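You operate a simulated robot arm through the tools that you are given. There is no shell and no other tool.

You run a simulated robot arm. Do the job below in one go: nothing can be reset, and whatever is moved stays where it is left.

JOB
Lock the red pipe cap away in the red drawer.
Fine: the drawer ends shut with its yellow latch down; the other caps stay. Set down upright: what you pick out. Where these are worked on the way, their far stop is far enough and under half their travel is too little: red drawer.

The check looks at the end state, three seconds after you hand in, the way a careful person would. Anything else that was tipped, shoved, dropped, spilled or broken makes it a failure. Lids that push on must go on centred and level and be pressed home; caps that screw on are set level and turned clockwise until they are tight.

ROBOT AND FRAMES
A 7-joint arm with a two-finger parallel gripper, fixed in place. Base frame: the origin is on the floor under the middle of its stand, x ahead of it, y to its left, z up. Readings come in m, degrees, newtons and seconds.
With the tool pointing down near the work surface it reaches from about 0.2 to 0.68 m from the base axis. Its first joint turns from -66.0 to 66.0 degrees. Payload 2.4 kg.
Tool frame: the origin (TCP) lies between the finger pads and is the grasp point; the fingertips stand 0.03 m ahead of it; z points along the fingers, y is the line along which they close. Largest opening 0.094 m; finger width 0.028, thickness 0.01; the body of the gripper, 0.05 by 0.096 m, starts 0.055 m behind the TCP.
Orientation is told as [roll, pitch, yaw] about the base's x, y, z axes, in that order, counted from this pose: with the fingers straight down and closing along the base's y, the tool's x points along the base's -x, its y along +y and its z along -z.

CONTROLS
- The arm moves only by the tool apply_moves. Its argument "rows" is text: rows parted by semicolons, each of 7 numbers parted by spaces: the shift along the tool's x, y, z in units of 150 mm (1.0 is 150 mm), then the turn, a rotation vector about the tool's x, y, z in units of 180 degrees (1.0 is 180 degrees), then the closure, from 0 (fully open) to 1 (shut). In form: dx dy dz ax ay az claw; .... A call has 1 to 20 rows; each row is the pose to reach, as a shift and turn from the pose commanded when the call began, along the tool's axes at that moment. A call with a number of a shift or a turn outside -1 to 1 is refused whole. Each row takes 0.2 s and may step no farther than 0.05 m and 8.6 degrees from the row before; otherwise, or with a gripper value out of range, the whole call is refused. Where a pose cannot be reached the arm comes as near as it can. A force on the tool above 40 N (or 10 N above the force at the start of the call, whichever is more), or a blocked arm, ends the call early, and 0.2 s more pass. Each finger travels about 0.153 m/s and halts on what it meets, pressing with about 22 N; the grip force reading is that of the motor and also rises with nothing between the fingers. The clock runs only during rows and for 0.2 s after the last one: add rows that repeat a pose to give the fingers time. The reply holds the time, the measured pose of the TCP, the force on the tool along the base axes, the opening and the grip force, in the units named above and with some noise, with the torque about the TCP (base axes, N m) and any sound that the robot's microphone picked up.
- Cameras (640 x 400 px; columns grow to the right, rows downward): "scene" is fixed at [0.0551, 0.5078, 1.4325]; the picture's right is [-0.40, -0.92, 0.00], its down [-0.61, 0.27, -0.74] and it looks along [0.68, -0.30, -0.67] (base axes); focal length 327 px, centre (320, 200). "wrist" rides on the gripper at [0.076, 0.014, -0.103] in the tool frame; the picture's right is [-0.18, 0.98, 0.00], its down [-0.75, -0.14, -0.64] and it looks along [-0.63, -0.12, 0.77] (tool axes); focal length 243 px, centre (320, 200). There is no depth. A picture from a camera that has moved, and an enlarged one, comes with that camera's place and axes in the base frame and with its lens.
- get_image(camera): a new picture of that camera. The clock stands still meanwhile.
- enlarge(camera, box): a new picture of the part [left, top, right, bottom] of that camera's present view, enlarged. The clock stands still meanwhile.
- finish_job(): hands the job in; it is judged then, once.

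Nothing tells you positions but the pictures and the camera data. Unless the task says otherwise, let go and move clear before handing in.

The tools are called after "Request:" as a command line: name --argument value ..., lists and objects as JSON in quotes. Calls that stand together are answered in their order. apply_moves: Moves the arm, as the interface text tells. Its arguments: {"type":"object","properties":{"rows":{"type":"string"}},"required":["rows"]} The other tools are called the same way: get_image (camera) takes a picture; enlarge (camera, box) takes an enlarged picture of a part of a camera's view; finish_job () hands the job in.

At the start:

```text
time: 0.0
eef_pos: [0.3121, 0.2408, 1.1763]
tool_rot: [0.1, 0.0, 0.0]
force: [0.1, -0.3, -0.5]
moment: [0.0, 0.01, 0.0]
gripper_width: 0.0939
finger_force: 0.0
```

scene: 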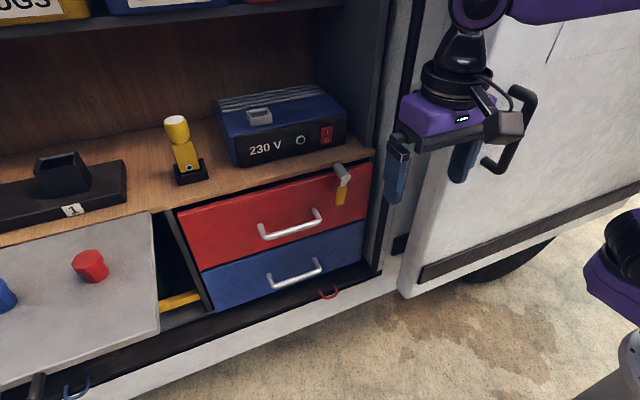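
wrist: 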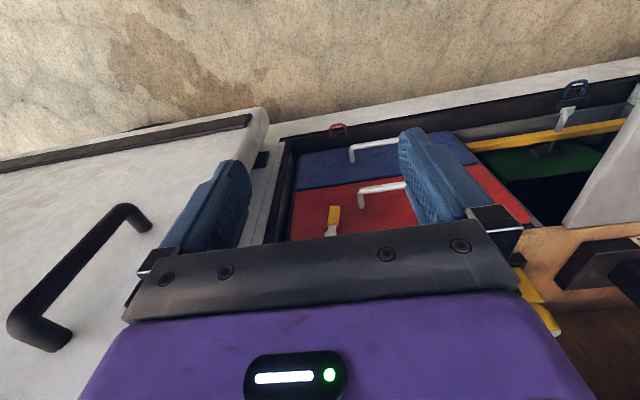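

I see a van-side cabinet with a red drawer (a latch with a yellow tip near its right end), a blue drawer, and a grey fold-out table with red and blue caps. I'll take closer looks before moving.

Request:
enlarge --camera "scene" --box '[160, 120, 400, 310]'

Request:
enlarge --camera "scene" --box '[0, 200, 240, 400]'

Request:
enlarge --camera "wrist" --box '[240, 80, 640, 330]'

```text
2.11 times, centred on (280, 215) of scene
camera zoom: at [0.0551, 0.5078, 1.4325], right [-0.4, -0.92, 0.0], down [-0.61, 0.27, -0.74], along [0.68, -0.3, -0.67], focal length 689 px, centre (404, 168)
```

zoom: 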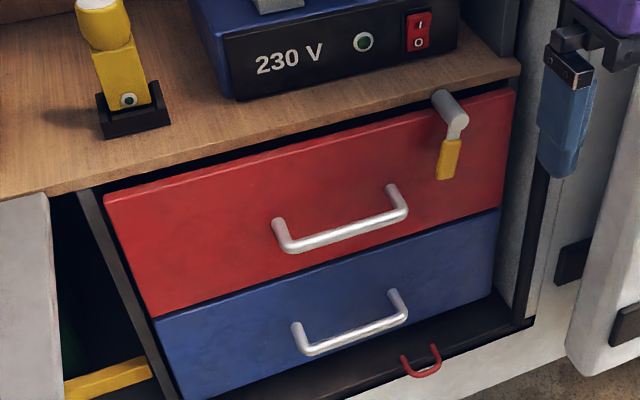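

```text
2.00 times, centred on (120, 300) of scene
camera zoom: at [0.0551, 0.5078, 1.4325], right [-0.4, -0.92, 0.0], down [-0.61, 0.27, -0.74], along [0.68, -0.3, -0.67], focal length 654 px, centre (720, 0)
```

zoom: 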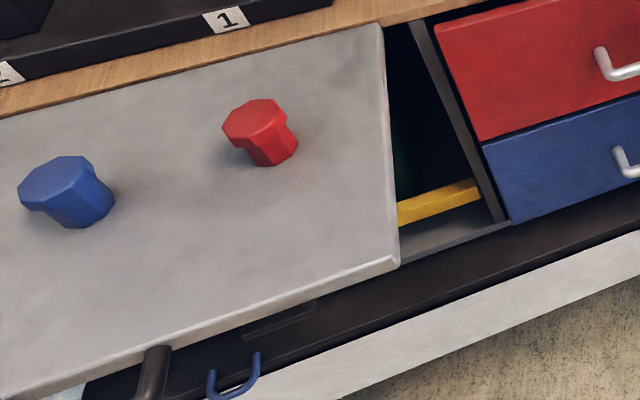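

```text
1.60 times, centred on (440, 205) of wrist
camera zoom: at [0.2356, 0.2541, 1.2793], right [0.18, 0.98, 0.0], down [0.75, -0.14, 0.64], along [0.63, -0.12, -0.77], focal length 388 px, centre (128, 192)
```

zoom: 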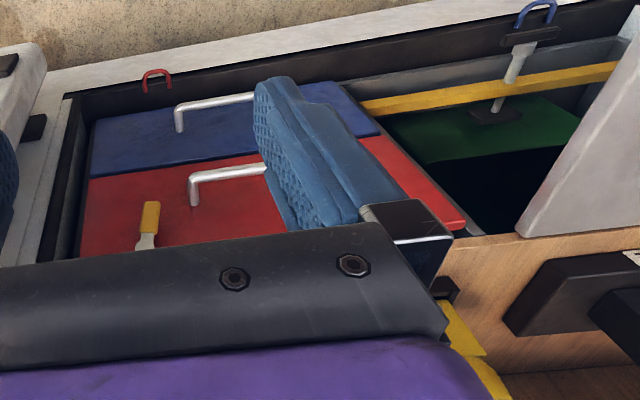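

The red cap sits on a grey fold-out flap to the left (roughly x≈0.5, y≈0.73, z≈0.96), and the red drawer's handle is near (0.58, 0.35, 0.85) with its latch at about (0.59, 0.22, 0.90). I'll turn the wrist towards the flap in free space for a second viewpoint.

Request:
apply_moves --rows "0 0 0 0 0 -0.047 0; 0 0 0 0 0 -0.094 0; 0 0 0 0 0 -0.141 0; 0 0 0 0 0 -0.188 0; 0 0 0 0 0 -0.235 0; 0 0 0 0 0 -0.282 0; 0 0 0 0 0 -0.282 0"

Request:
get_image --camera "wrist"

Request:
get_image --camera "scene"

```text
time: 1.6
eef_pos: [0.3122, 0.2399, 1.1748]
tool_rot: [0.0, 0.1, 50.9]
force: [0.2, -0.5, 0.2]
moment: [0.03, 0.02, -0.01]
gripper_width: 0.0941
finger_force: 0.0
```

```text
taken
camera wrist: at [0.2527, 0.1899, 1.2783], right [-0.65, 0.76, 0.0], down [0.59, 0.5, 0.64], along [0.49, 0.41, -0.77], focal length 243 px, centre (320, 200)
```

wrist: 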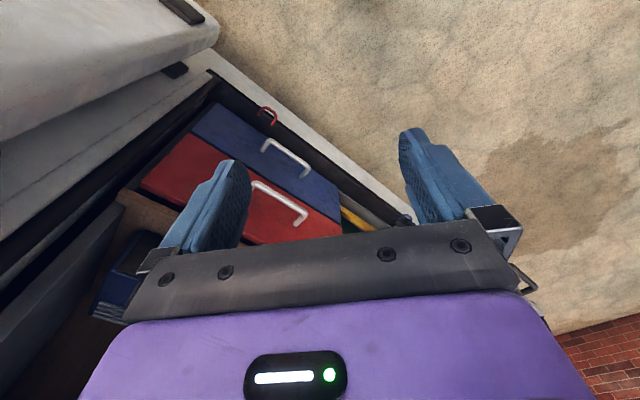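

```text
taken
```

scene: 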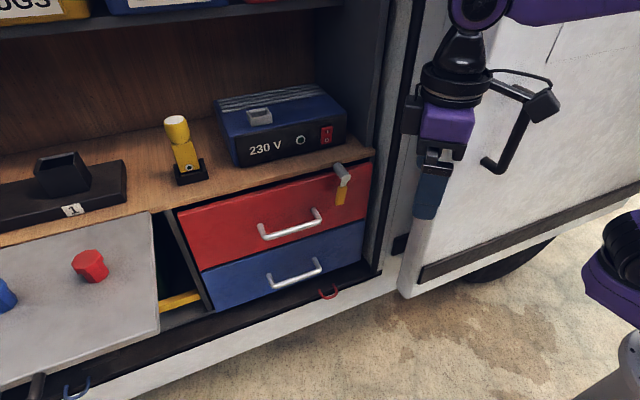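

The flap is hidden behind the gripper from here, as the wrist camera mainly looks down and slightly ahead. I'll carry the arm at this height towards +y so the flap comes into view.

Request:
apply_moves --rows "-0.2335 0.0825 0 0 0 0 0; -0.467 0.165 0 0 0 0 0; -0.7 0.2475 0 0 0 0 0; -0.934 0.33 0 0 0 0 0; -0.934 0.33 0 0 0 0 0"

Request:
get_image --camera "wrist"

```text
time: 2.8
eef_pos: [0.3621, 0.3814, 1.1762]
tool_rot: [0.0, 0.0, 50.7]
force: [-0.1, -0.1, -0.3]
moment: [-0.02, -0.01, 0.0]
gripper_width: 0.0939
finger_force: 0.1
```

```text
taken
camera wrist: at [0.3029, 0.3302, 1.28], right [-0.64, 0.76, 0.0], down [0.59, 0.49, 0.64], along [0.49, 0.41, -0.77], focal length 243 px, centre (320, 200)
```

wrist: 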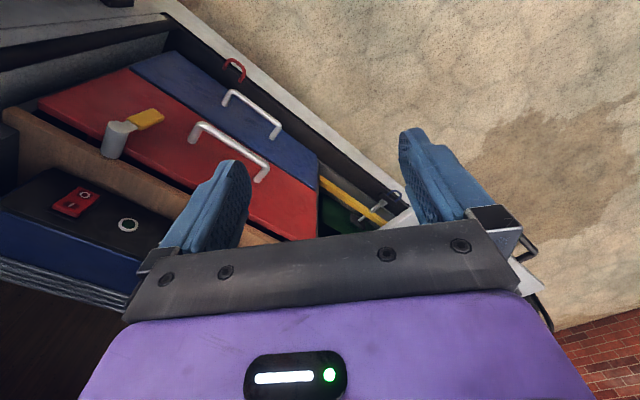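

Part of the grey flap edge is just visible by the right finger. I'll tilt the tool 30° outward so the camera looks further over the flap.

Request:
apply_moves --rows "0 0 0 0 -0.0417 0 0; 0 0 0 0 -0.0833 0 0; 0 0 0 0 -0.125 0 0; 0 0 0 0 -0.1667 0 0; 0 0 0 0 -0.1667 0 0"

Request:
get_image --camera "wrist"

```text
time: 4.0
eef_pos: [0.3619, 0.38, 1.1768]
tool_rot: [0.0, -30.1, 50.8]
force: [-0.3, -0.3, -0.1]
moment: [-0.03, 0.02, 0.01]
gripper_width: 0.094
finger_force: 0.1
```

```text
taken
camera wrist: at [0.2767, 0.2976, 1.2279], right [-0.66, 0.75, 0.09], down [0.32, 0.17, 0.93], along [0.68, 0.65, -0.35], focal length 243 px, centre (320, 200)
```

wrist: 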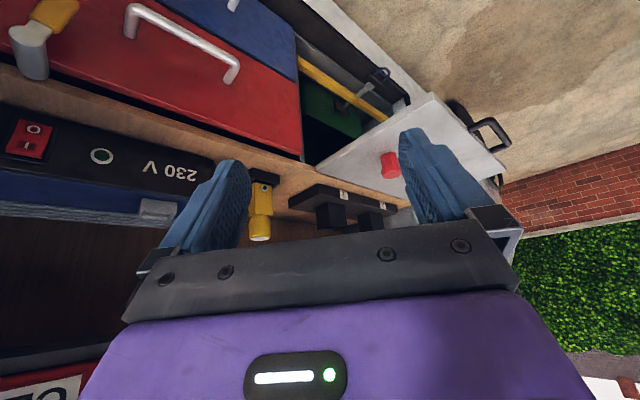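

The flap and red cap are now in view; triangulating puts the red cap near (0.50, 0.72, 1.00). I'll look closer at the cap, the flap and the latch.

Request:
enlarge --camera "wrist" --box '[230, 60, 530, 250]'

Request:
enlarge --camera "scene" --box '[300, 140, 396, 220]'

Request:
enlarge --camera "scene" --box '[50, 230, 146, 300]'

Request:
enlarge --camera "wrist" --box '[0, 0, 160, 100]'

```text
2.11 times, centred on (380, 155) of wrist
camera zoom: at [0.2767, 0.2976, 1.2279], right [-0.66, 0.75, 0.09], down [0.32, 0.17, 0.93], along [0.68, 0.65, -0.35], focal length 511 px, centre (194, 295)
```

zoom: 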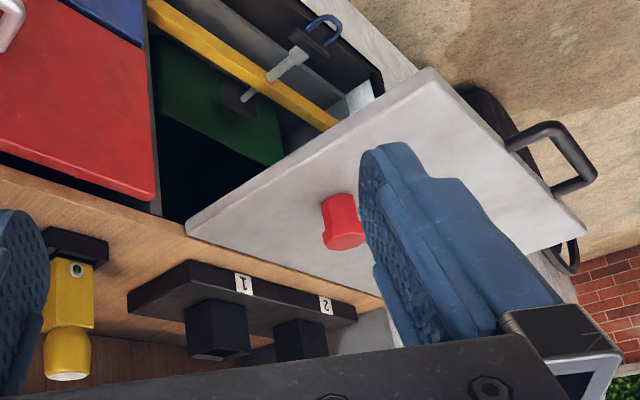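

```text
5.00 times, centred on (348, 180) of scene
camera zoom: at [0.0551, 0.5078, 1.4325], right [-0.4, -0.92, 0.0], down [-0.61, 0.27, -0.74], along [0.68, -0.3, -0.67], focal length 1636 px, centre (180, 300)
```

zoom: 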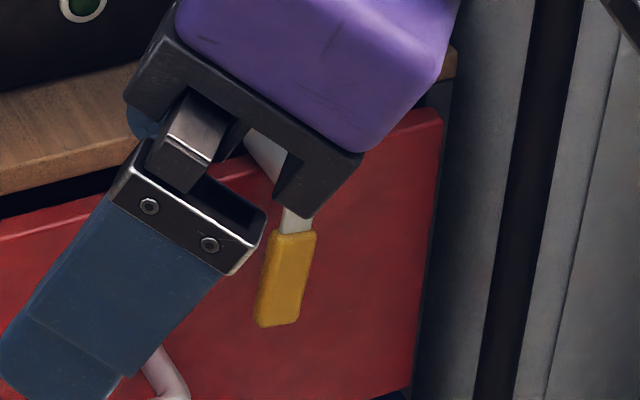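

```text
5.71 times, centred on (98, 265) of scene
camera zoom: at [0.0551, 0.5078, 1.4325], right [-0.4, -0.92, 0.0], down [-0.61, 0.27, -0.74], along [0.68, -0.3, -0.67], focal length 1870 px, centre (1589, -171)
```

zoom: 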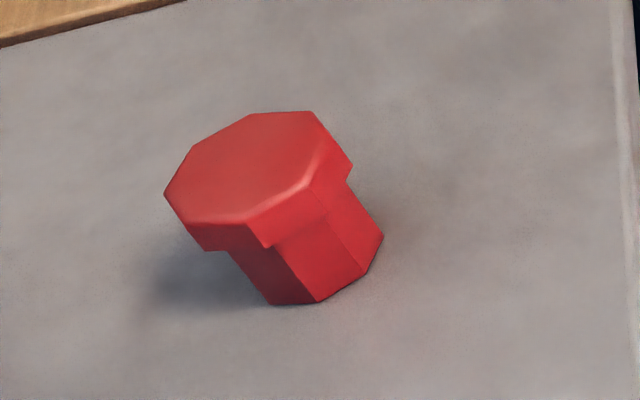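

```text
4.00 times, centred on (80, 50) of wrist
camera zoom: at [0.2767, 0.2976, 1.2279], right [-0.66, 0.75, 0.09], down [0.32, 0.17, 0.93], along [0.68, 0.65, -0.35], focal length 970 px, centre (1280, 800)
```

zoom: 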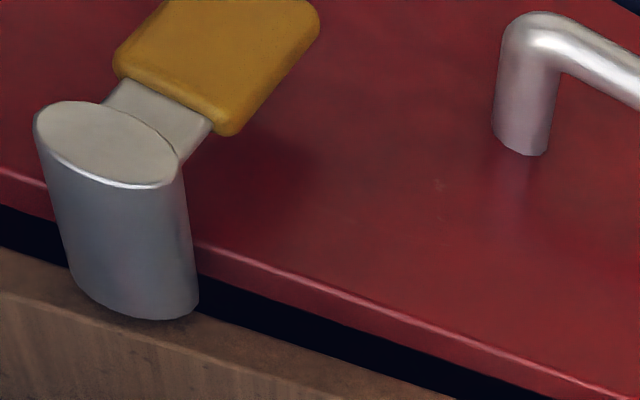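

The latch is a grey post on the counter's edge with a yellow-ended lever hanging down over the red drawer; the red cap has an octagonal head about 43 mm wide on a narrower shank, about 42 mm tall, near (0.505, 0.72) on the flap at z≈0.96. That is far from the base (r≈0.88), so I'll test at safe height how far the tilted tool reaches.

Request:
apply_moves --rows "-0.18 0.062 0.104 0 -0.0208 0 0; -0.36 0.124 0.208 0 -0.0417 0 0; -0.54 0.186 0.312 0 -0.0625 0 0; -0.718 0.247 0.417 0 -0.0833 0 0; -0.718 0.247 0.417 0 -0.0833 0 0"

Request:
get_image --camera "wrist"

Request:
get_image --camera "scene"

```text
time: 5.2
eef_pos: [0.4136, 0.502, 1.177]
tool_rot: [0.0, -45.2, 50.7]
force: [-0.2, 0.3, -0.2]
moment: [0.0, -0.02, -0.01]
gripper_width: 0.094
finger_force: 0.1
```

```text
taken
camera wrist: at [0.3225, 0.412, 1.1961], right [-0.68, 0.72, 0.13], down [0.16, -0.03, 0.99], along [0.72, 0.69, -0.09], focal length 243 px, centre (320, 200)
```

wrist: 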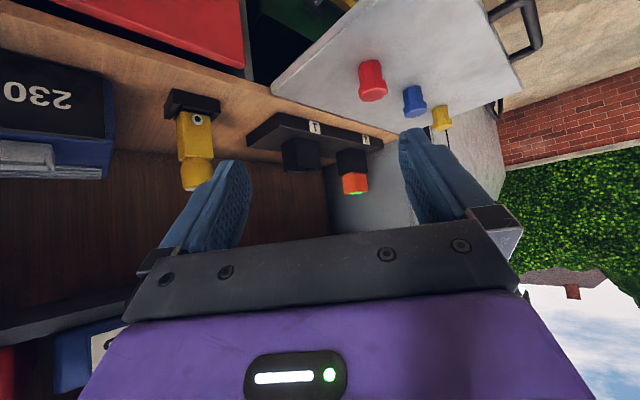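

```text
taken
```

scene: 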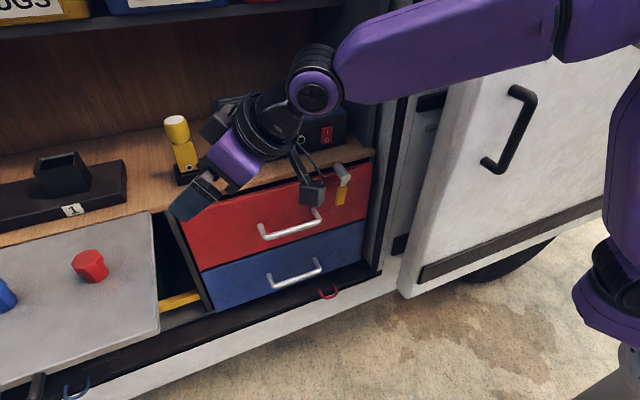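

The wrist camera now shows all three caps (red, blue, yellow) on the flap. I'll enlarge for an exact fix on the red cap.

Request:
enlarge --camera "wrist" --box '[330, 40, 470, 140]'

Request:
enlarge --camera "wrist" --box '[240, 0, 560, 200]'

```text
4.00 times, centred on (400, 90) of wrist
camera zoom: at [0.3225, 0.412, 1.1961], right [-0.68, 0.72, 0.13], down [0.16, -0.03, 0.99], along [0.72, 0.69, -0.09], focal length 970 px, centre (0, 640)
```

zoom: 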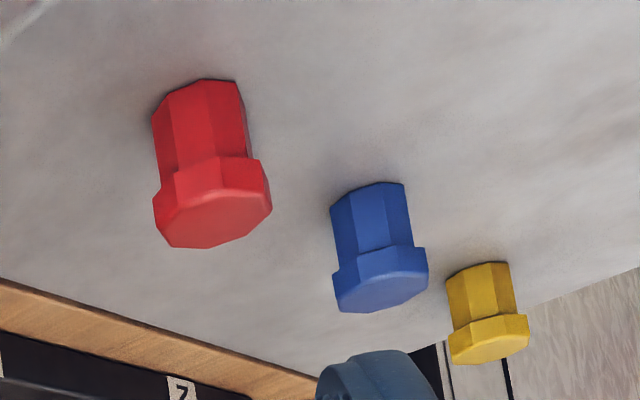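

```text
2.00 times, centred on (400, 100) of wrist
camera zoom: at [0.3225, 0.412, 1.1961], right [-0.68, 0.72, 0.13], down [0.16, -0.03, 0.99], along [0.72, 0.69, -0.09], focal length 485 px, centre (160, 400)
```

zoom: 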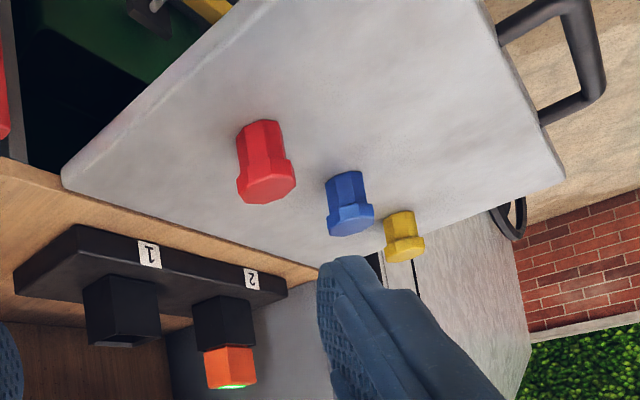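

Refined fix: red cap axis near (0.496, 0.717), top z≈1.018, flap z≈0.975. I'll move partway towards it, still well above, to check reach.

Request:
apply_moves --rows "-0.0833 0.0873 0.2487 0 0 0 0; -0.1667 0.1747 0.4973 0 0 0 0; -0.25 0.262 0.746 0 0 0 0; -0.25 0.262 0.746 0 0 0 0"

```text
time: 6.2
eef_pos: [0.4515, 0.6104, 1.1237]
tool_rot: [0.0, -45.0, 50.9]
force: [-0.8, -0.2, 0.3]
moment: [-0.02, 0.02, -0.01]
gripper_width: 0.0939
finger_force: 0.0
```

It still follows exactly at r=0.76. I'll go a bit further.

Request:
apply_moves --rows "-0.0833 0.0873 0.2487 0 0 0 0; -0.1667 0.1747 0.4973 0 0 0 0; -0.1667 0.1747 0.4973 0 0 0 0"

Request:
get_image --camera "scene"

Request:
get_image --camera "wrist"

```text
time: 7.0
eef_pos: [0.4701, 0.6782, 1.0901]
tool_rot: [-0.1, -44.9, 50.8]
force: [0.5, 0.8, -0.3]
moment: [-0.01, 0.02, 0.04]
gripper_width: 0.0938
finger_force: 0.1
```

```text
taken
```

scene: 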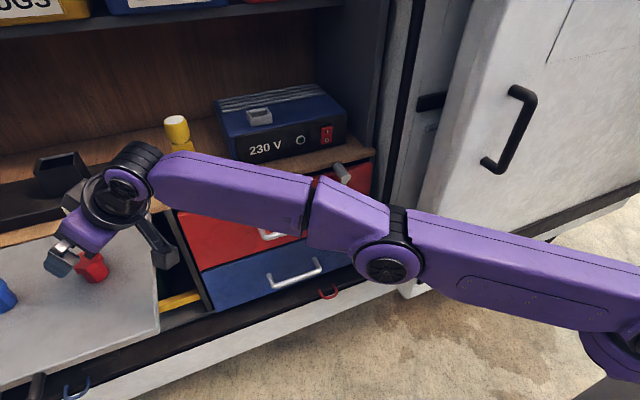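

```text
taken
camera wrist: at [0.379, 0.5882, 1.1087], right [-0.68, 0.72, 0.13], down [0.16, -0.03, 0.99], along [0.72, 0.69, -0.1], focal length 243 px, centre (320, 200)
```

wrist: 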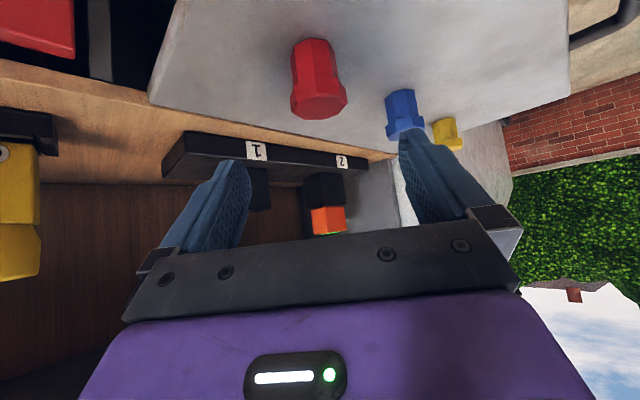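

The tilted tool gets within about 0.83 m at 45°, so a slightly flatter approach will reach the cap. The wrist camera currently hangs under the gripper, which would be in the way near the flap and in the drawer, so I'll back off and try turning the tool 180° about its own axis to bring the camera on top.

Request:
apply_moves --rows "0.1183 -0.098 -0.2753 0 0 0 0; 0.2367 -0.196 -0.5507 0 0 0 0; 0.355 -0.294 -0.826 0 0 0 0; 0.4733 -0.392 -0.999 0 0 0 0; 0.4733 -0.392 -0.999 0 0 0 0"

Request:
apply_moves --rows "0.1183 -0.098 -0.22 0 0 0 0; 0.2367 -0.196 -0.45 0 0 0 0; 0.2367 -0.196 -0.65 0 0 0 0; 0.2367 -0.196 -0.65 0 0 0 0"

Request:
apply_moves --rows "0 0 0 0 0 -0.047 0; 0 0 0 0 0 -0.094 0; 0 0 0 0 0 -0.141 0; 0 0 0 0 0 -0.188 0; 0 0 0 0 0 -0.235 0; 0 0 0 0 0 -0.282 0; 0 0 0 0 0 -0.329 0; 0 0 0 0 0 -0.376 0; 0 0 0 0 0 -0.423 0; 0 0 0 0 0 -0.47 0; 0 0 0 0 0 -0.47 0"

```text
time: 8.2
eef_pos: [0.4172, 0.5219, 1.1435]
tool_rot: [0.0, -45.0, 50.6]
force: [-0.2, -1.0, -0.3]
moment: [0.01, 0.03, 0.0]
gripper_width: 0.094
finger_force: 0.0
```

```text
time: 9.2
eef_pos: [0.3815, 0.43, 1.1893]
tool_rot: [-0.1, -45.0, 50.7]
force: [-0.9, 0.4, -0.3]
moment: [-0.03, 0.0, 0.05]
gripper_width: 0.094
finger_force: 0.1
```

```text
time: 11.6
eef_pos: [0.3841, 0.429, 1.1868]
tool_rot: [-44.9, -3.7, 137.0]
force: [0.0, 0.6, 0.0]
moment: [0.01, 0.01, 0.01]
gripper_width: 0.094
finger_force: 0.0
```

The first 85° of the flip went cleanly. I'll continue the rest.

Request:
apply_moves --rows "0 0 0 0 0 -0.0442 0; 0 0 0 0 0 -0.0883 0; 0 0 0 0 0 -0.1325 0; 0 0 0 0 0 -0.1767 0; 0 0 0 0 0 -0.2208 0; 0 0 0 0 0 -0.265 0; 0 0 0 0 0 -0.309 0; 0 0 0 0 0 -0.353 0; 0 0 0 0 0 -0.3975 0; 0 0 0 0 0 -0.4417 0; 0 0 0 0 0 -0.486 0; 0 0 0 0 0 -0.53 0; 0 0 0 0 0 -0.53 0"

Request:
get_image --camera "wrist"

Request:
get_image --camera "scene"

```text
time: 14.4
eef_pos: [0.3838, 0.4293, 1.1881]
tool_rot: [0.2, 45.0, -129.1]
force: [0.4, -0.5, 0.1]
moment: [0.01, -0.02, 0.01]
gripper_width: 0.0941
finger_force: 0.1
```

```text
taken
camera wrist: at [0.3827, 0.405, 1.3153], right [0.68, -0.72, -0.13], down [-0.73, -0.68, -0.08], along [-0.03, 0.15, -0.99], focal length 243 px, centre (320, 200)
```

wrist: 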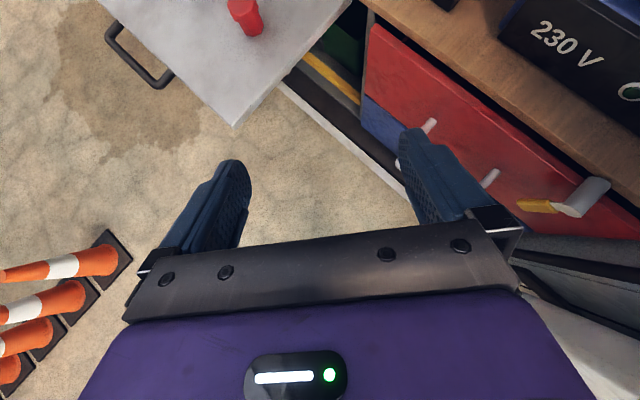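

```text
taken
```

scene: 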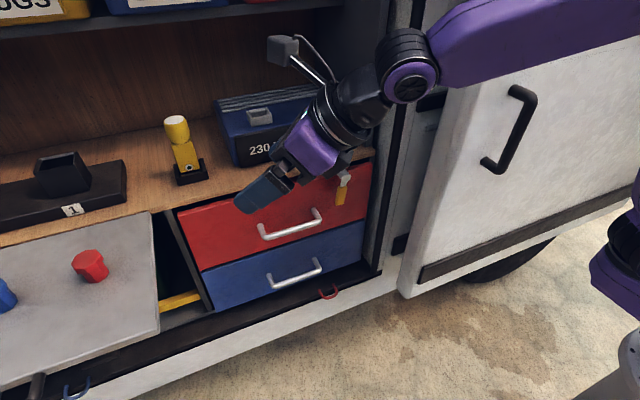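

The flip worked: the camera is now on top and gives a clear downward view of flap, drawer, handle and latch. Next is the latch; I'll enlarge it first.

Request:
enlarge --camera "wrist" --box '[400, 90, 640, 240]'

Request:
enlarge --camera "scene" --box '[300, 140, 396, 220]'

```text
2.67 times, centred on (520, 165) of wrist
camera zoom: at [0.3827, 0.405, 1.3153], right [0.68, -0.72, -0.13], down [-0.73, -0.68, -0.08], along [-0.03, 0.15, -0.99], focal length 647 px, centre (-213, 293)
```

zoom: 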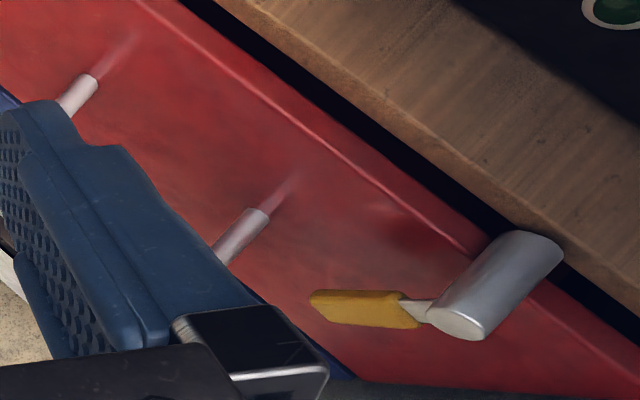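

```text
5.00 times, centred on (348, 180) of scene
camera zoom: at [0.0551, 0.5078, 1.4325], right [-0.4, -0.92, 0.0], down [-0.61, 0.27, -0.74], along [0.68, -0.3, -0.67], focal length 1636 px, centre (180, 300)
```

zoom: 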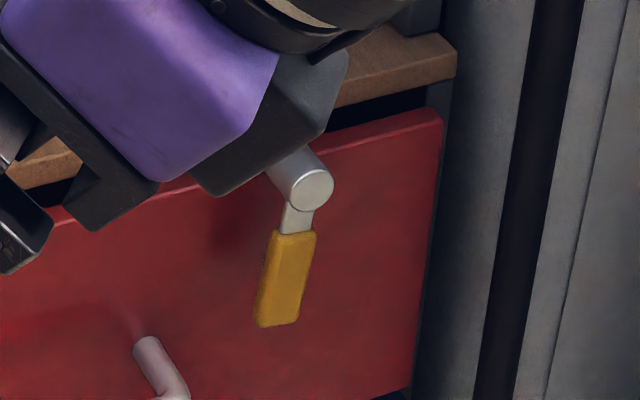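

The latch post's front is near (0.588, 0.207, 0.955) and its lever hangs about 0.09 m below, some 3 cm in front of the drawer face. I'll turn the tool to point along +x and move sideways, staying high, to use the closed fingers as a push stick.

Request:
apply_moves --rows "-0.094 0.108 -0.094 -0.0286 0 0.0286 0; -0.188 0.216 -0.188 -0.0571 0 0.0571 0.2; -0.282 0.324 -0.282 -0.0857 0 0.0857 0.5; -0.376 0.432 -0.376 -0.1143 0 0.1143 0.8; -0.47 0.54 -0.47 -0.1429 0 0.1429 1; -0.564 0.648 -0.564 -0.1714 0 0.1714 1; -0.658 0.757 -0.658 -0.2 0 0.2 1; -0.658 0.757 -0.658 -0.2 0 0.2 1"

Request:
get_image --camera "wrist"

Request:
get_image --camera "scene"

```text
time: 16.2
eef_pos: [0.3823, 0.2474, 1.1865]
tool_rot: [-0.1, 45.0, 179.9]
force: [0.5, -0.6, 0.4]
moment: [-0.04, -0.04, -0.02]
gripper_width: 0.0002
finger_force: 22.1
```

```text
taken
camera wrist: at [0.3636, 0.2327, 1.3136], right [-0.13, -0.98, -0.13], down [-0.99, 0.15, -0.08], along [0.1, 0.12, -0.99], focal length 243 px, centre (320, 200)
```

wrist: 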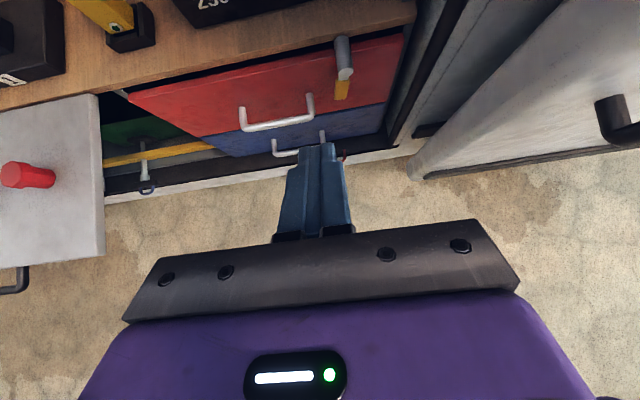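

```text
taken
```

scene: 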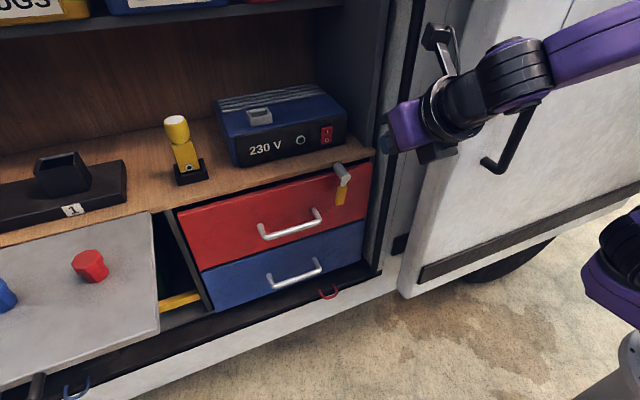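

Now I have a clear top view with the closed fingers pointing at the cabinet. I'll enlarge the latch and handle for exact positions.

Request:
enlarge --camera "wrist" --box '[220, 20, 420, 145]'

Request:
enlarge --camera "scene" --box '[240, 150, 384, 250]'

```text
3.20 times, centred on (320, 82) of wrist
camera zoom: at [0.3636, 0.2327, 1.3136], right [-0.13, -0.98, -0.13], down [-0.99, 0.15, -0.08], along [0.1, 0.12, -0.99], focal length 776 px, centre (320, 576)
```

zoom: 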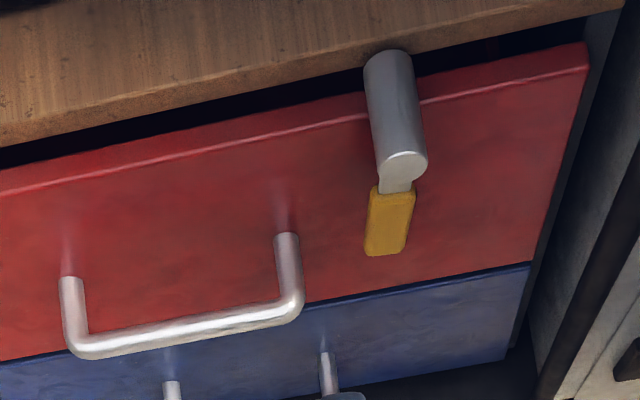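

```text
4.00 times, centred on (312, 200) of scene
camera zoom: at [0.0551, 0.5078, 1.4325], right [-0.4, -0.92, 0.0], down [-0.61, 0.27, -0.74], along [0.68, -0.3, -0.67], focal length 1309 px, centre (352, 200)
```

zoom: 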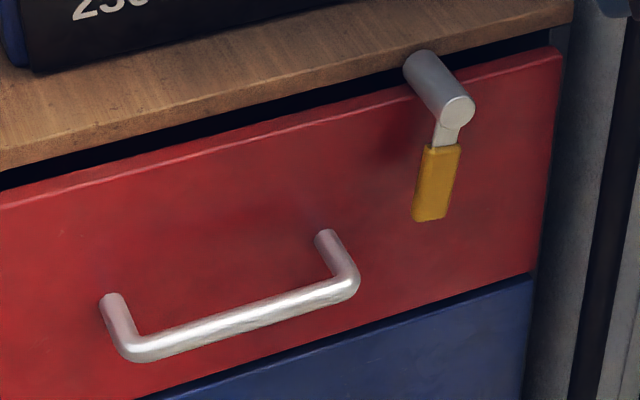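

Handle bar runs y 0.28–0.42 at (x 0.579, z 0.847), the drawer face is at x≈0.625, and the latch pivots near (y 0.210, z 0.963) with its yellow end at (0.222, 0.877). I'll tilt the closed fingers closer to horizontal and come down on the right side of the lever.

Request:
apply_moves --rows "-0.106 0.125 0.224 0 0.0417 0 1; -0.212 0.25 0.448 0 0.0833 0 1; -0.318 0.375 0.672 0 0.125 0 1; -0.424 0.5 0.896 0 0.1667 0 1; -0.424 0.5 0.896 0 0.1667 0 1"

Request:
get_image --camera "scene"

```text
time: 17.4
eef_pos: [0.4355, 0.1735, 1.05]
tool_rot: [-0.1, 75.0, 179.8]
force: [0.0, -0.2, 0.4]
moment: [0.0, -0.01, -0.01]
gripper_width: 0.0
finger_force: 22.4
```

```text
taken
```

scene: 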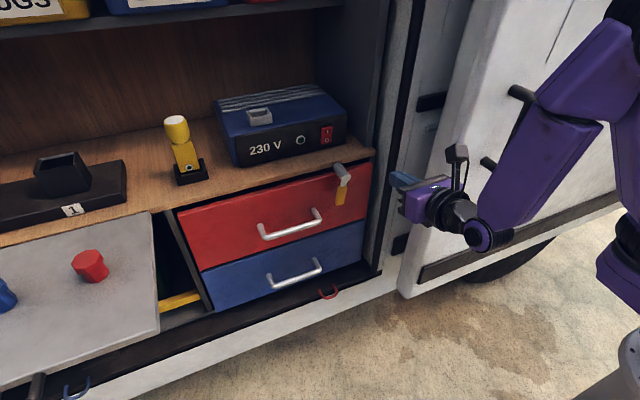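

Clear so far. I'll lower the fingers to lever height, still in front of the cabinet at x≈0.50.

Request:
apply_moves --rows "-0.222 0.003 0.171 0 0 0 1; -0.444 0.005 0.342 0 0 0 1; -0.666 0.008 0.513 0 0 0 1; -0.887 0.01 0.683 0 0 0 1; -0.887 0.01 0.683 0 0 0 1"

Request:
get_image --camera "wrist"

Request:
enlarge --camera "scene" --box '[280, 140, 440, 240]'

```text
time: 18.6
eef_pos: [0.4992, 0.1696, 0.895]
tool_rot: [0.0, 75.0, 179.8]
force: [1.0, -0.5, -0.3]
moment: [-0.01, 0.03, -0.01]
gripper_width: 0.0001
finger_force: 22.1
```

```text
taken
camera wrist: at [0.4193, 0.1549, 0.9951], right [-0.05, -0.98, -0.18], down [-0.81, 0.14, -0.56], along [0.58, 0.12, -0.81], focal length 243 px, centre (320, 200)
```

wrist: 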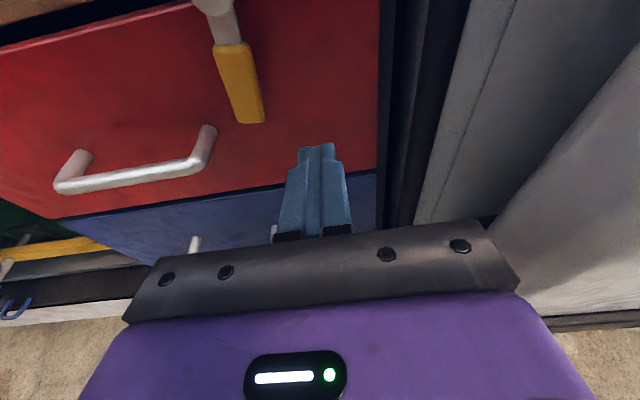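

```text
4.00 times, centred on (360, 190) of scene
camera zoom: at [0.0551, 0.5078, 1.4325], right [-0.4, -0.92, 0.0], down [-0.61, 0.27, -0.74], along [0.68, -0.3, -0.67], focal length 1309 px, centre (160, 240)
```

zoom: 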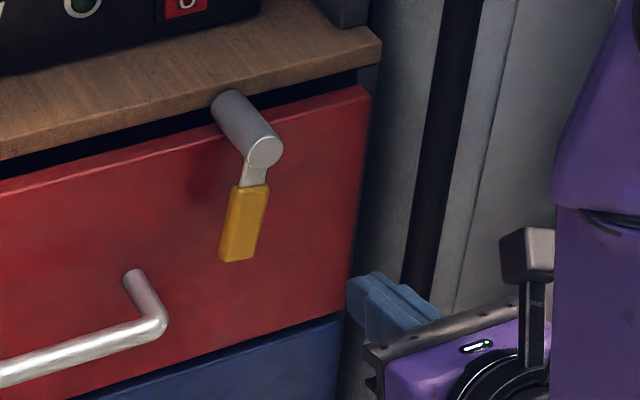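

The fingertips are to the right of and in front of the lever, whose lower end is near (0.587, 0.224, 0.88). I'll slide in beside it.

Request:
apply_moves --rows "0.07 0 0.156 0 0 0 1; 0.14 0 0.313 0 0 0 1; 0.2085 0 0.469 0 0 0 1; 0.2085 0 0.469 0 0 0 1"

Request:
get_image --camera "wrist"

Request:
enlarge --camera "scene" --box '[280, 140, 440, 240]'

```text
time: 19.6
eef_pos: [0.5731, 0.1689, 0.904]
tool_rot: [0.1, 75.1, 180.0]
force: [-0.9, 0.1, -0.2]
moment: [0.02, 0.01, 0.01]
gripper_width: 0.0
finger_force: 22.1
```

```text
taken
camera wrist: at [0.4938, 0.1549, 1.0046], right [-0.05, -0.98, -0.18], down [-0.81, 0.14, -0.56], along [0.58, 0.12, -0.81], focal length 243 px, centre (320, 200)
```

wrist: 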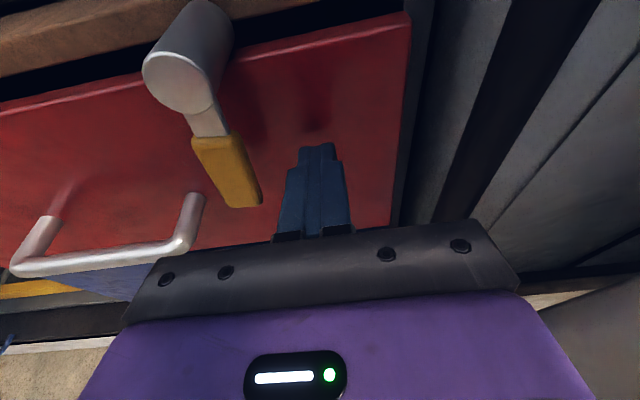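

```text
4.00 times, centred on (360, 190) of scene
camera zoom: at [0.0551, 0.5078, 1.4325], right [-0.4, -0.92, 0.0], down [-0.61, 0.27, -0.74], along [0.68, -0.3, -0.67], focal length 1309 px, centre (160, 240)
```

zoom: 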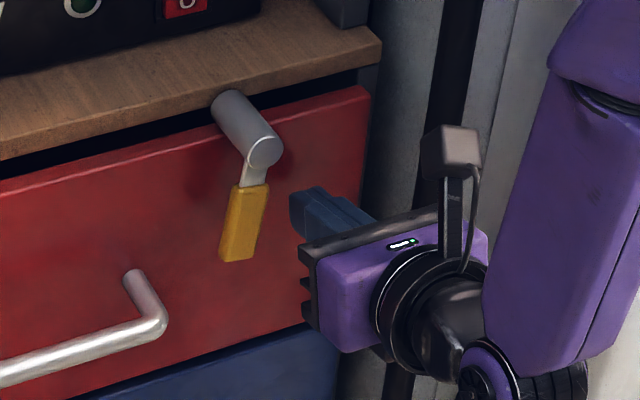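

The fingers are beside the lever with clearance. I'll push gently towards +y and watch the force.

Request:
apply_moves --rows "0 -0.08 0 0 0 0 1; 0 -0.16 0 0 0 0 1; 0 -0.2 0 0 0 0 1; 0 -0.24 0 0 0 0 1; 0 -0.28 0 0 0 0 1; 0 -0.31 0 0 0 0 1"

Request:
enlarge --camera "scene" --box '[280, 140, 440, 240]'

Request:
get_image --camera "wrist"

```text
time: 21.0
eef_pos: [0.5741, 0.2174, 0.9041]
tool_rot: [0.0, 75.0, 179.9]
force: [-0.9, -3.2, 0.9]
moment: [0.05, 0.0, -0.01]
gripper_width: 0.0001
finger_force: 22.3
```

```text
4.00 times, centred on (360, 190) of scene
camera zoom: at [0.055, 0.5077, 1.4325], right [-0.4, -0.92, 0.0], down [-0.61, 0.27, -0.74], along [0.68, -0.3, -0.67], focal length 1309 px, centre (160, 240)
```

zoom: 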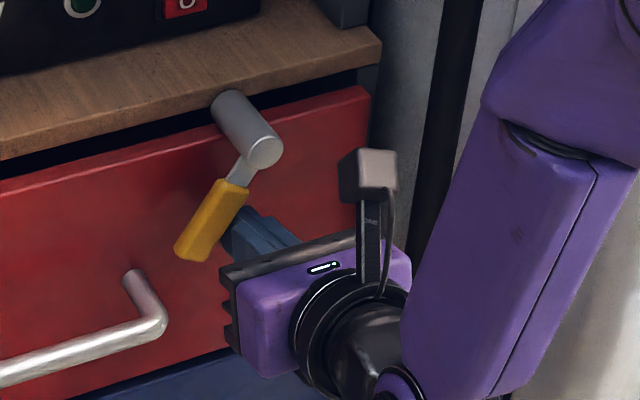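

```text
taken
camera wrist: at [0.4946, 0.2037, 1.0047], right [-0.05, -0.98, -0.18], down [-0.81, 0.14, -0.56], along [0.58, 0.12, -0.81], focal length 243 px, centre (320, 200)
```

wrist: 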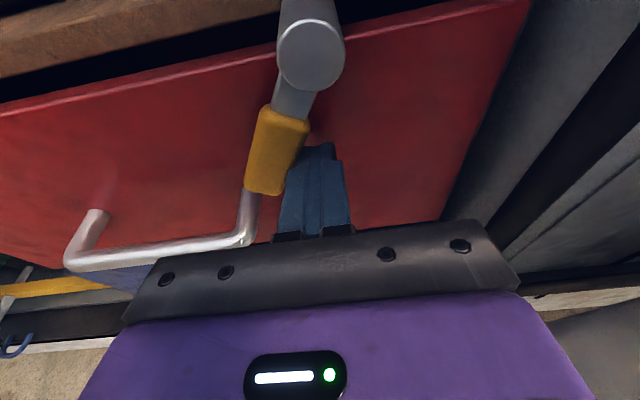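

The lever swings freely towards +y with only about 3 N. I'll follow its arc up to horizontal and check.

Request:
apply_moves --rows "0.0129 -0.131 -0.0035 0 0 0 1; 0.0541 -0.204 -0.0145 0 0 0 1; 0.1159 -0.274 -0.0311 0 0 0 1; 0.1706 -0.317 -0.0457 0 0 0 1; 0.2318 -0.351 -0.0621 0 0 0 1; 0.2318 -0.351 -0.0621 0 0 0 1"

Request:
enlarge --camera "scene" --box '[280, 140, 440, 240]'

Request:
get_image --camera "wrist"

```text
time: 22.4
eef_pos: [0.574, 0.2716, 0.9407]
tool_rot: [0.0, 75.0, 180.1]
force: [-2.6, 0.2, -1.7]
moment: [0.02, -0.03, 0.04]
gripper_width: 0.0001
finger_force: 22.0
```

```text
4.00 times, centred on (360, 190) of scene
camera zoom: at [0.0551, 0.5079, 1.4325], right [-0.4, -0.92, 0.0], down [-0.61, 0.27, -0.74], along [0.68, -0.3, -0.67], focal length 1309 px, centre (160, 240)
```

zoom: 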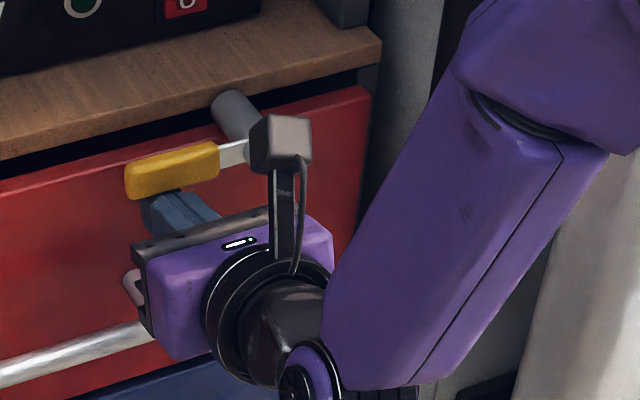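

```text
taken
camera wrist: at [0.4947, 0.2563, 1.0411], right [-0.05, -0.98, -0.18], down [-0.81, 0.14, -0.56], along [0.58, 0.12, -0.81], focal length 243 px, centre (320, 200)
```

wrist: 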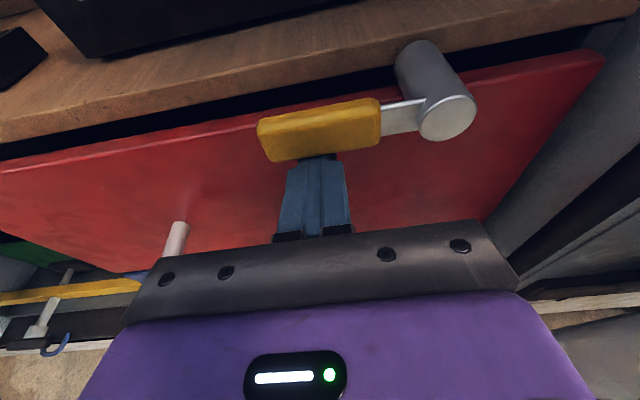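

The lever is horizontal now. I'll carry on upward in small steps to see whether it goes past or meets a stop.

Request:
apply_moves --rows "0.033 -0.006 -0.009 0 0 0 1; 0.065 -0.011 -0.0174 0 0 0 1; 0.1 -0.016 -0.027 0 0 0 1; 0.137 -0.02 -0.0367 0 0 0 1"

Request:
enlarge --camera "scene" --box '[280, 140, 440, 240]'

Request:
get_image --camera "wrist"

```text
time: 23.3
eef_pos: [0.57, 0.2723, 0.95]
tool_rot: [1.7, 73.6, -178.3]
force: [0.3, -0.5, -1.5]
moment: [0.03, 0.0, 0.02]
gripper_width: 0.0
finger_force: 21.7
stopped in row 4: the force on the tool passed its limit at 46 N (the readings are from after the stop); the commanded pose is now the measured one
```

```text
4.00 times, centred on (360, 190) of scene
camera zoom: at [0.0551, 0.5078, 1.4325], right [-0.4, -0.92, 0.0], down [-0.61, 0.27, -0.74], along [0.68, -0.3, -0.67], focal length 1309 px, centre (160, 240)
```

zoom: 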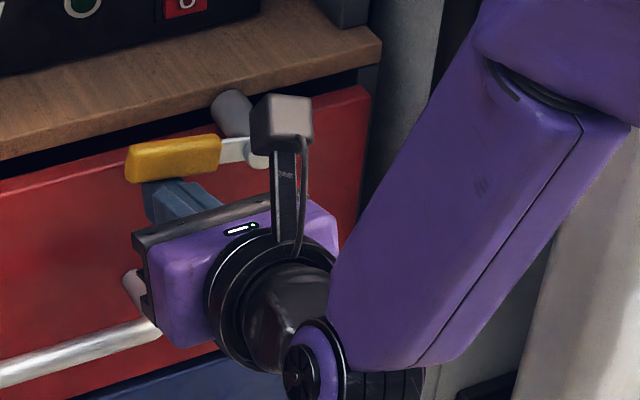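

```text
taken
camera wrist: at [0.4934, 0.2571, 1.0532], right [-0.05, -0.98, -0.17], down [-0.83, 0.14, -0.54], along [0.56, 0.11, -0.82], focal length 243 px, centre (320, 200)
```

wrist: 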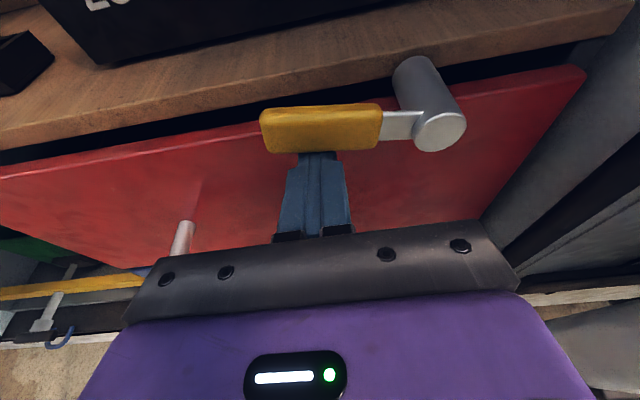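

There is a firm stop just past horizontal, so the lever is at its open end. I'll back the fingers off downward and see whether the lever stays up.

Request:
apply_moves --rows "-0.06 0 0 0 0 0 1; -0.13 0 0 0 0 0 1; -0.13 0 -0.2 0 0 0 1; -0.13 0 -0.4 0 0 0 1; -0.13 0 -0.4 0 0 0 1"

Request:
enlarge --camera "scene" --box '[240, 140, 400, 240]'

Request:
get_image --camera "wrist"

```text
time: 24.5
eef_pos: [0.5077, 0.2722, 0.9487]
tool_rot: [1.6, 73.7, -178.5]
force: [-0.1, 0.4, 0.7]
moment: [0.04, 0.0, -0.01]
gripper_width: 0.0001
finger_force: 22.2
```

```text
4.00 times, centred on (320, 190) of scene
camera zoom: at [0.0551, 0.5078, 1.4325], right [-0.4, -0.92, 0.0], down [-0.61, 0.27, -0.74], along [0.68, -0.3, -0.67], focal length 1309 px, centre (320, 240)
```

zoom: 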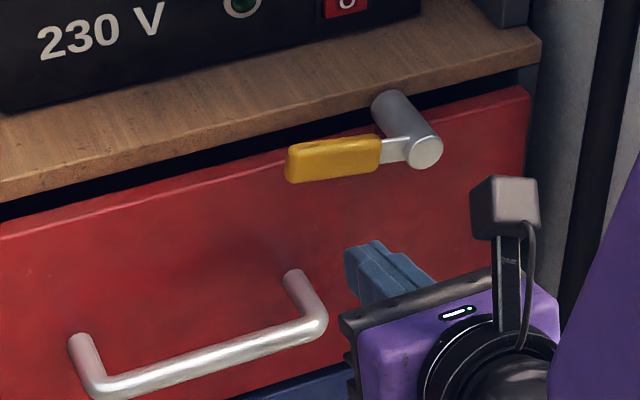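

```text
taken
camera wrist: at [0.4309, 0.2586, 1.0515], right [-0.05, -0.98, -0.17], down [-0.83, 0.14, -0.54], along [0.56, 0.11, -0.82], focal length 243 px, centre (320, 200)
```

wrist: 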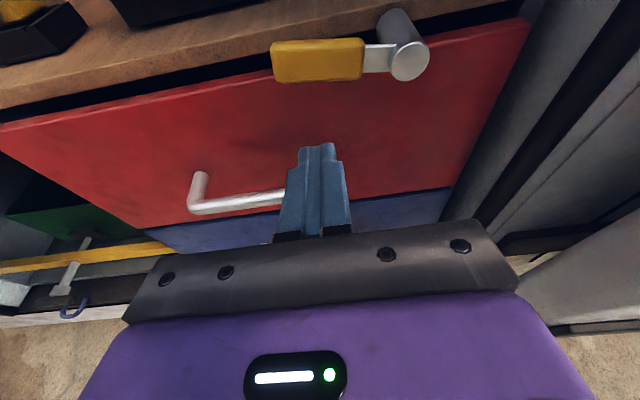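

The lever stays up by itself. Next I'll back off, centre on the drawer handle (y≈0.351) and turn the tool a quarter turn so the fingers close above and below the bar.

Request:
apply_moves --rows "-0.042 -0.132 -0.144 0 -0.019 0 1; -0.085 -0.264 -0.288 0 -0.038 0 1; -0.127 -0.395 -0.432 0 -0.057 0 1; -0.169 -0.527 -0.576 0 -0.076 0 1; -0.169 -0.527 -0.576 0 -0.076 0 1"

Request:
apply_moves --rows "0 0 0 0 0 0.0455 1; 0 0 0 0 0 0.0909 0.9; 0 0 0 0 0 0.1364 0.8; 0 0 0 0 0 0.1818 0.7; 0 0 0 0 0 0.2273 0.6; 0 0 0 0 0 0.2727 0.5; 0 0 0 0 0 0.3182 0.46; 0 0 0 0 0 0.3636 0.46; 0 0 0 0 0 0.4091 0.46; 0 0 0 0 0 0.4545 0.46; 0 0 0 0 0 0.5 0.46; 0 0 0 0 0 0.5 0.46"

Request:
get_image --camera "wrist"

Request:
get_image --camera "scene"

```text
time: 25.7
eef_pos: [0.4156, 0.3506, 0.9468]
tool_rot: [0.9, 60.0, -179.3]
force: [0.7, -0.2, -0.3]
moment: [0.01, 0.02, -0.01]
gripper_width: 0.0001
finger_force: 22.1
```

```text
time: 28.3
eef_pos: [0.4172, 0.3502, 0.9492]
tool_rot: [-60.0, 0.3, 90.0]
force: [-0.3, 0.1, -0.7]
moment: [-0.02, 0.0, -0.01]
gripper_width: 0.0508
finger_force: 0.0
```

```text
taken
camera wrist: at [0.3212, 0.2739, 0.9887], right [-0.49, 0.18, -0.85], down [-0.48, 0.76, 0.44], along [0.72, 0.63, -0.28], focal length 243 px, centre (320, 200)
```

wrist: 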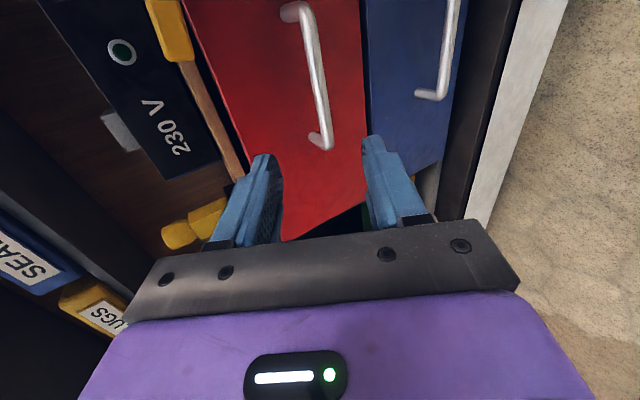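

```text
taken
```

scene: 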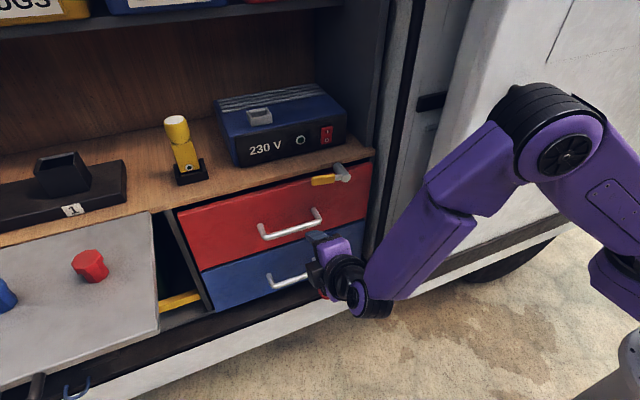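

The fingers straddle the bar line; the handle lies straight ahead along the tool axis. I'll advance most of the way and look again.

Request:
apply_moves --rows "0 -0.01 0.245 0 0 0 0.46; 0 -0.02 0.49 0 0 0 0.46; 0 -0.027 0.733 0 0 0 0.46; 0 -0.027 0.733 0 0 0 0.46"

Request:
get_image --camera "wrist"

Request:
enlarge --camera "scene" --box '[220, 180, 380, 280]'

```text
time: 29.3
eef_pos: [0.5139, 0.3497, 0.8958]
tool_rot: [-60.1, 0.5, 90.0]
force: [-0.7, 1.1, 0.2]
moment: [0.01, 0.01, -0.01]
gripper_width: 0.0507
finger_force: 0.1
```

```text
taken
camera wrist: at [0.4188, 0.2724, 0.936], right [-0.49, 0.18, -0.85], down [-0.49, 0.76, 0.44], along [0.72, 0.63, -0.29], focal length 243 px, centre (320, 200)
```

wrist: 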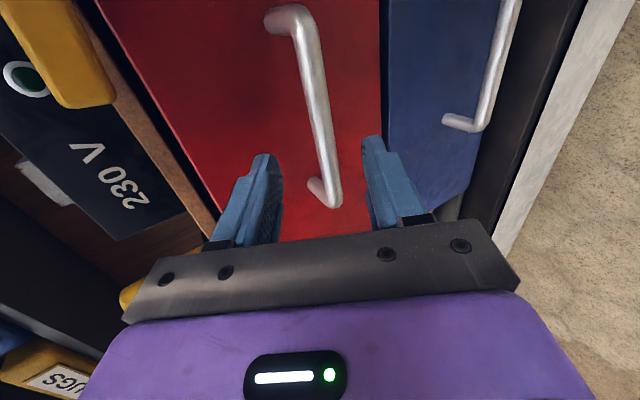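

```text
4.00 times, centred on (300, 230) of scene
camera zoom: at [0.0551, 0.5078, 1.4325], right [-0.4, -0.92, 0.0], down [-0.61, 0.27, -0.74], along [0.68, -0.3, -0.67], focal length 1309 px, centre (400, 80)
```

zoom: 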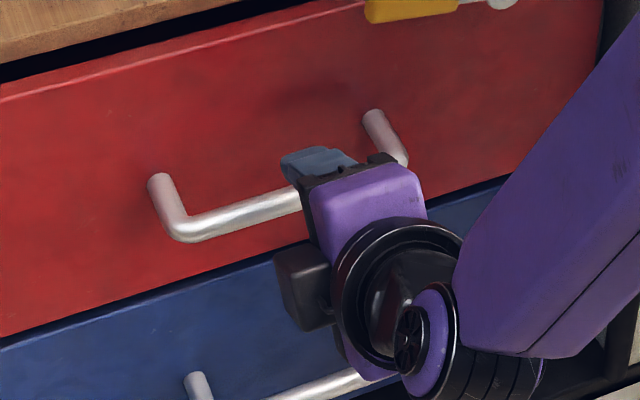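

The bar is centred between the fingers, about 0.078 m ahead. I'll advance onto it and close.

Request:
apply_moves --rows "0 0 0.14 0 0 0 0.46; 0 0 0.28 0 0 0 0.46; 0 0 0.38 0 0 0 0.46; 0 0 0.413 0 0 0 0.46; 0 0 0.413 0 0 0 0.46"

Request:
apply_moves --rows "0 0 0 0 0 0 0.7; 0 0 0 0 0 0 0.9; 0 0 0 0 0 0 1; 0 0 0 0 0 0 1"

Request:
get_image --camera "wrist"

Request:
enlarge --camera "scene" --box '[220, 150, 380, 270]'

```text
time: 30.5
eef_pos: [0.5697, 0.3499, 0.865]
tool_rot: [-60.0, 0.4, 90.1]
force: [-0.7, 0.6, 0.3]
moment: [0.02, 0.0, -0.02]
gripper_width: 0.051
finger_force: 0.1
```

```text
time: 31.5
eef_pos: [0.5672, 0.3502, 0.8622]
tool_rot: [-59.7, 0.7, 90.0]
force: [-10.1, 0.8, -18.9]
moment: [0.66, -0.03, -0.35]
gripper_width: 0.0196
finger_force: 45.2
```

```text
taken
camera wrist: at [0.4724, 0.2735, 0.9032], right [-0.5, 0.18, -0.85], down [-0.48, 0.76, 0.44], along [0.72, 0.63, -0.29], focal length 243 px, centre (320, 200)
```

wrist: 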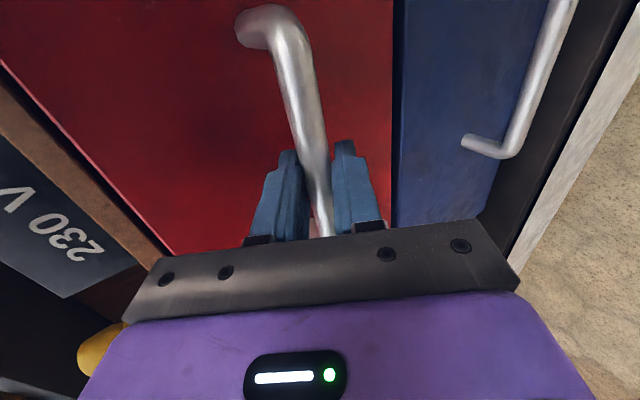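

```text
3.33 times, centred on (300, 210) of scene
camera zoom: at [0.0552, 0.508, 1.4324], right [-0.4, -0.92, 0.0], down [-0.61, 0.27, -0.74], along [0.68, -0.3, -0.67], focal length 1091 px, centre (387, 167)
```

zoom: 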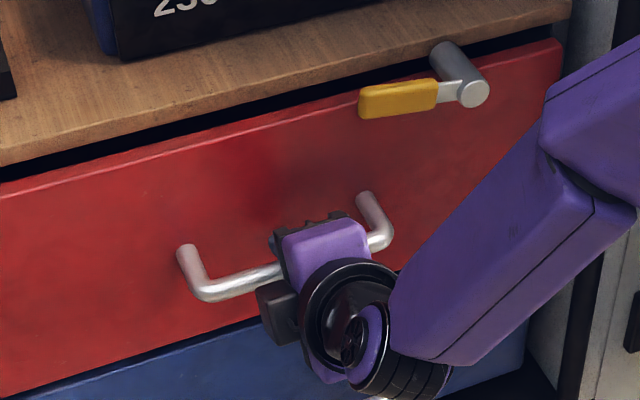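

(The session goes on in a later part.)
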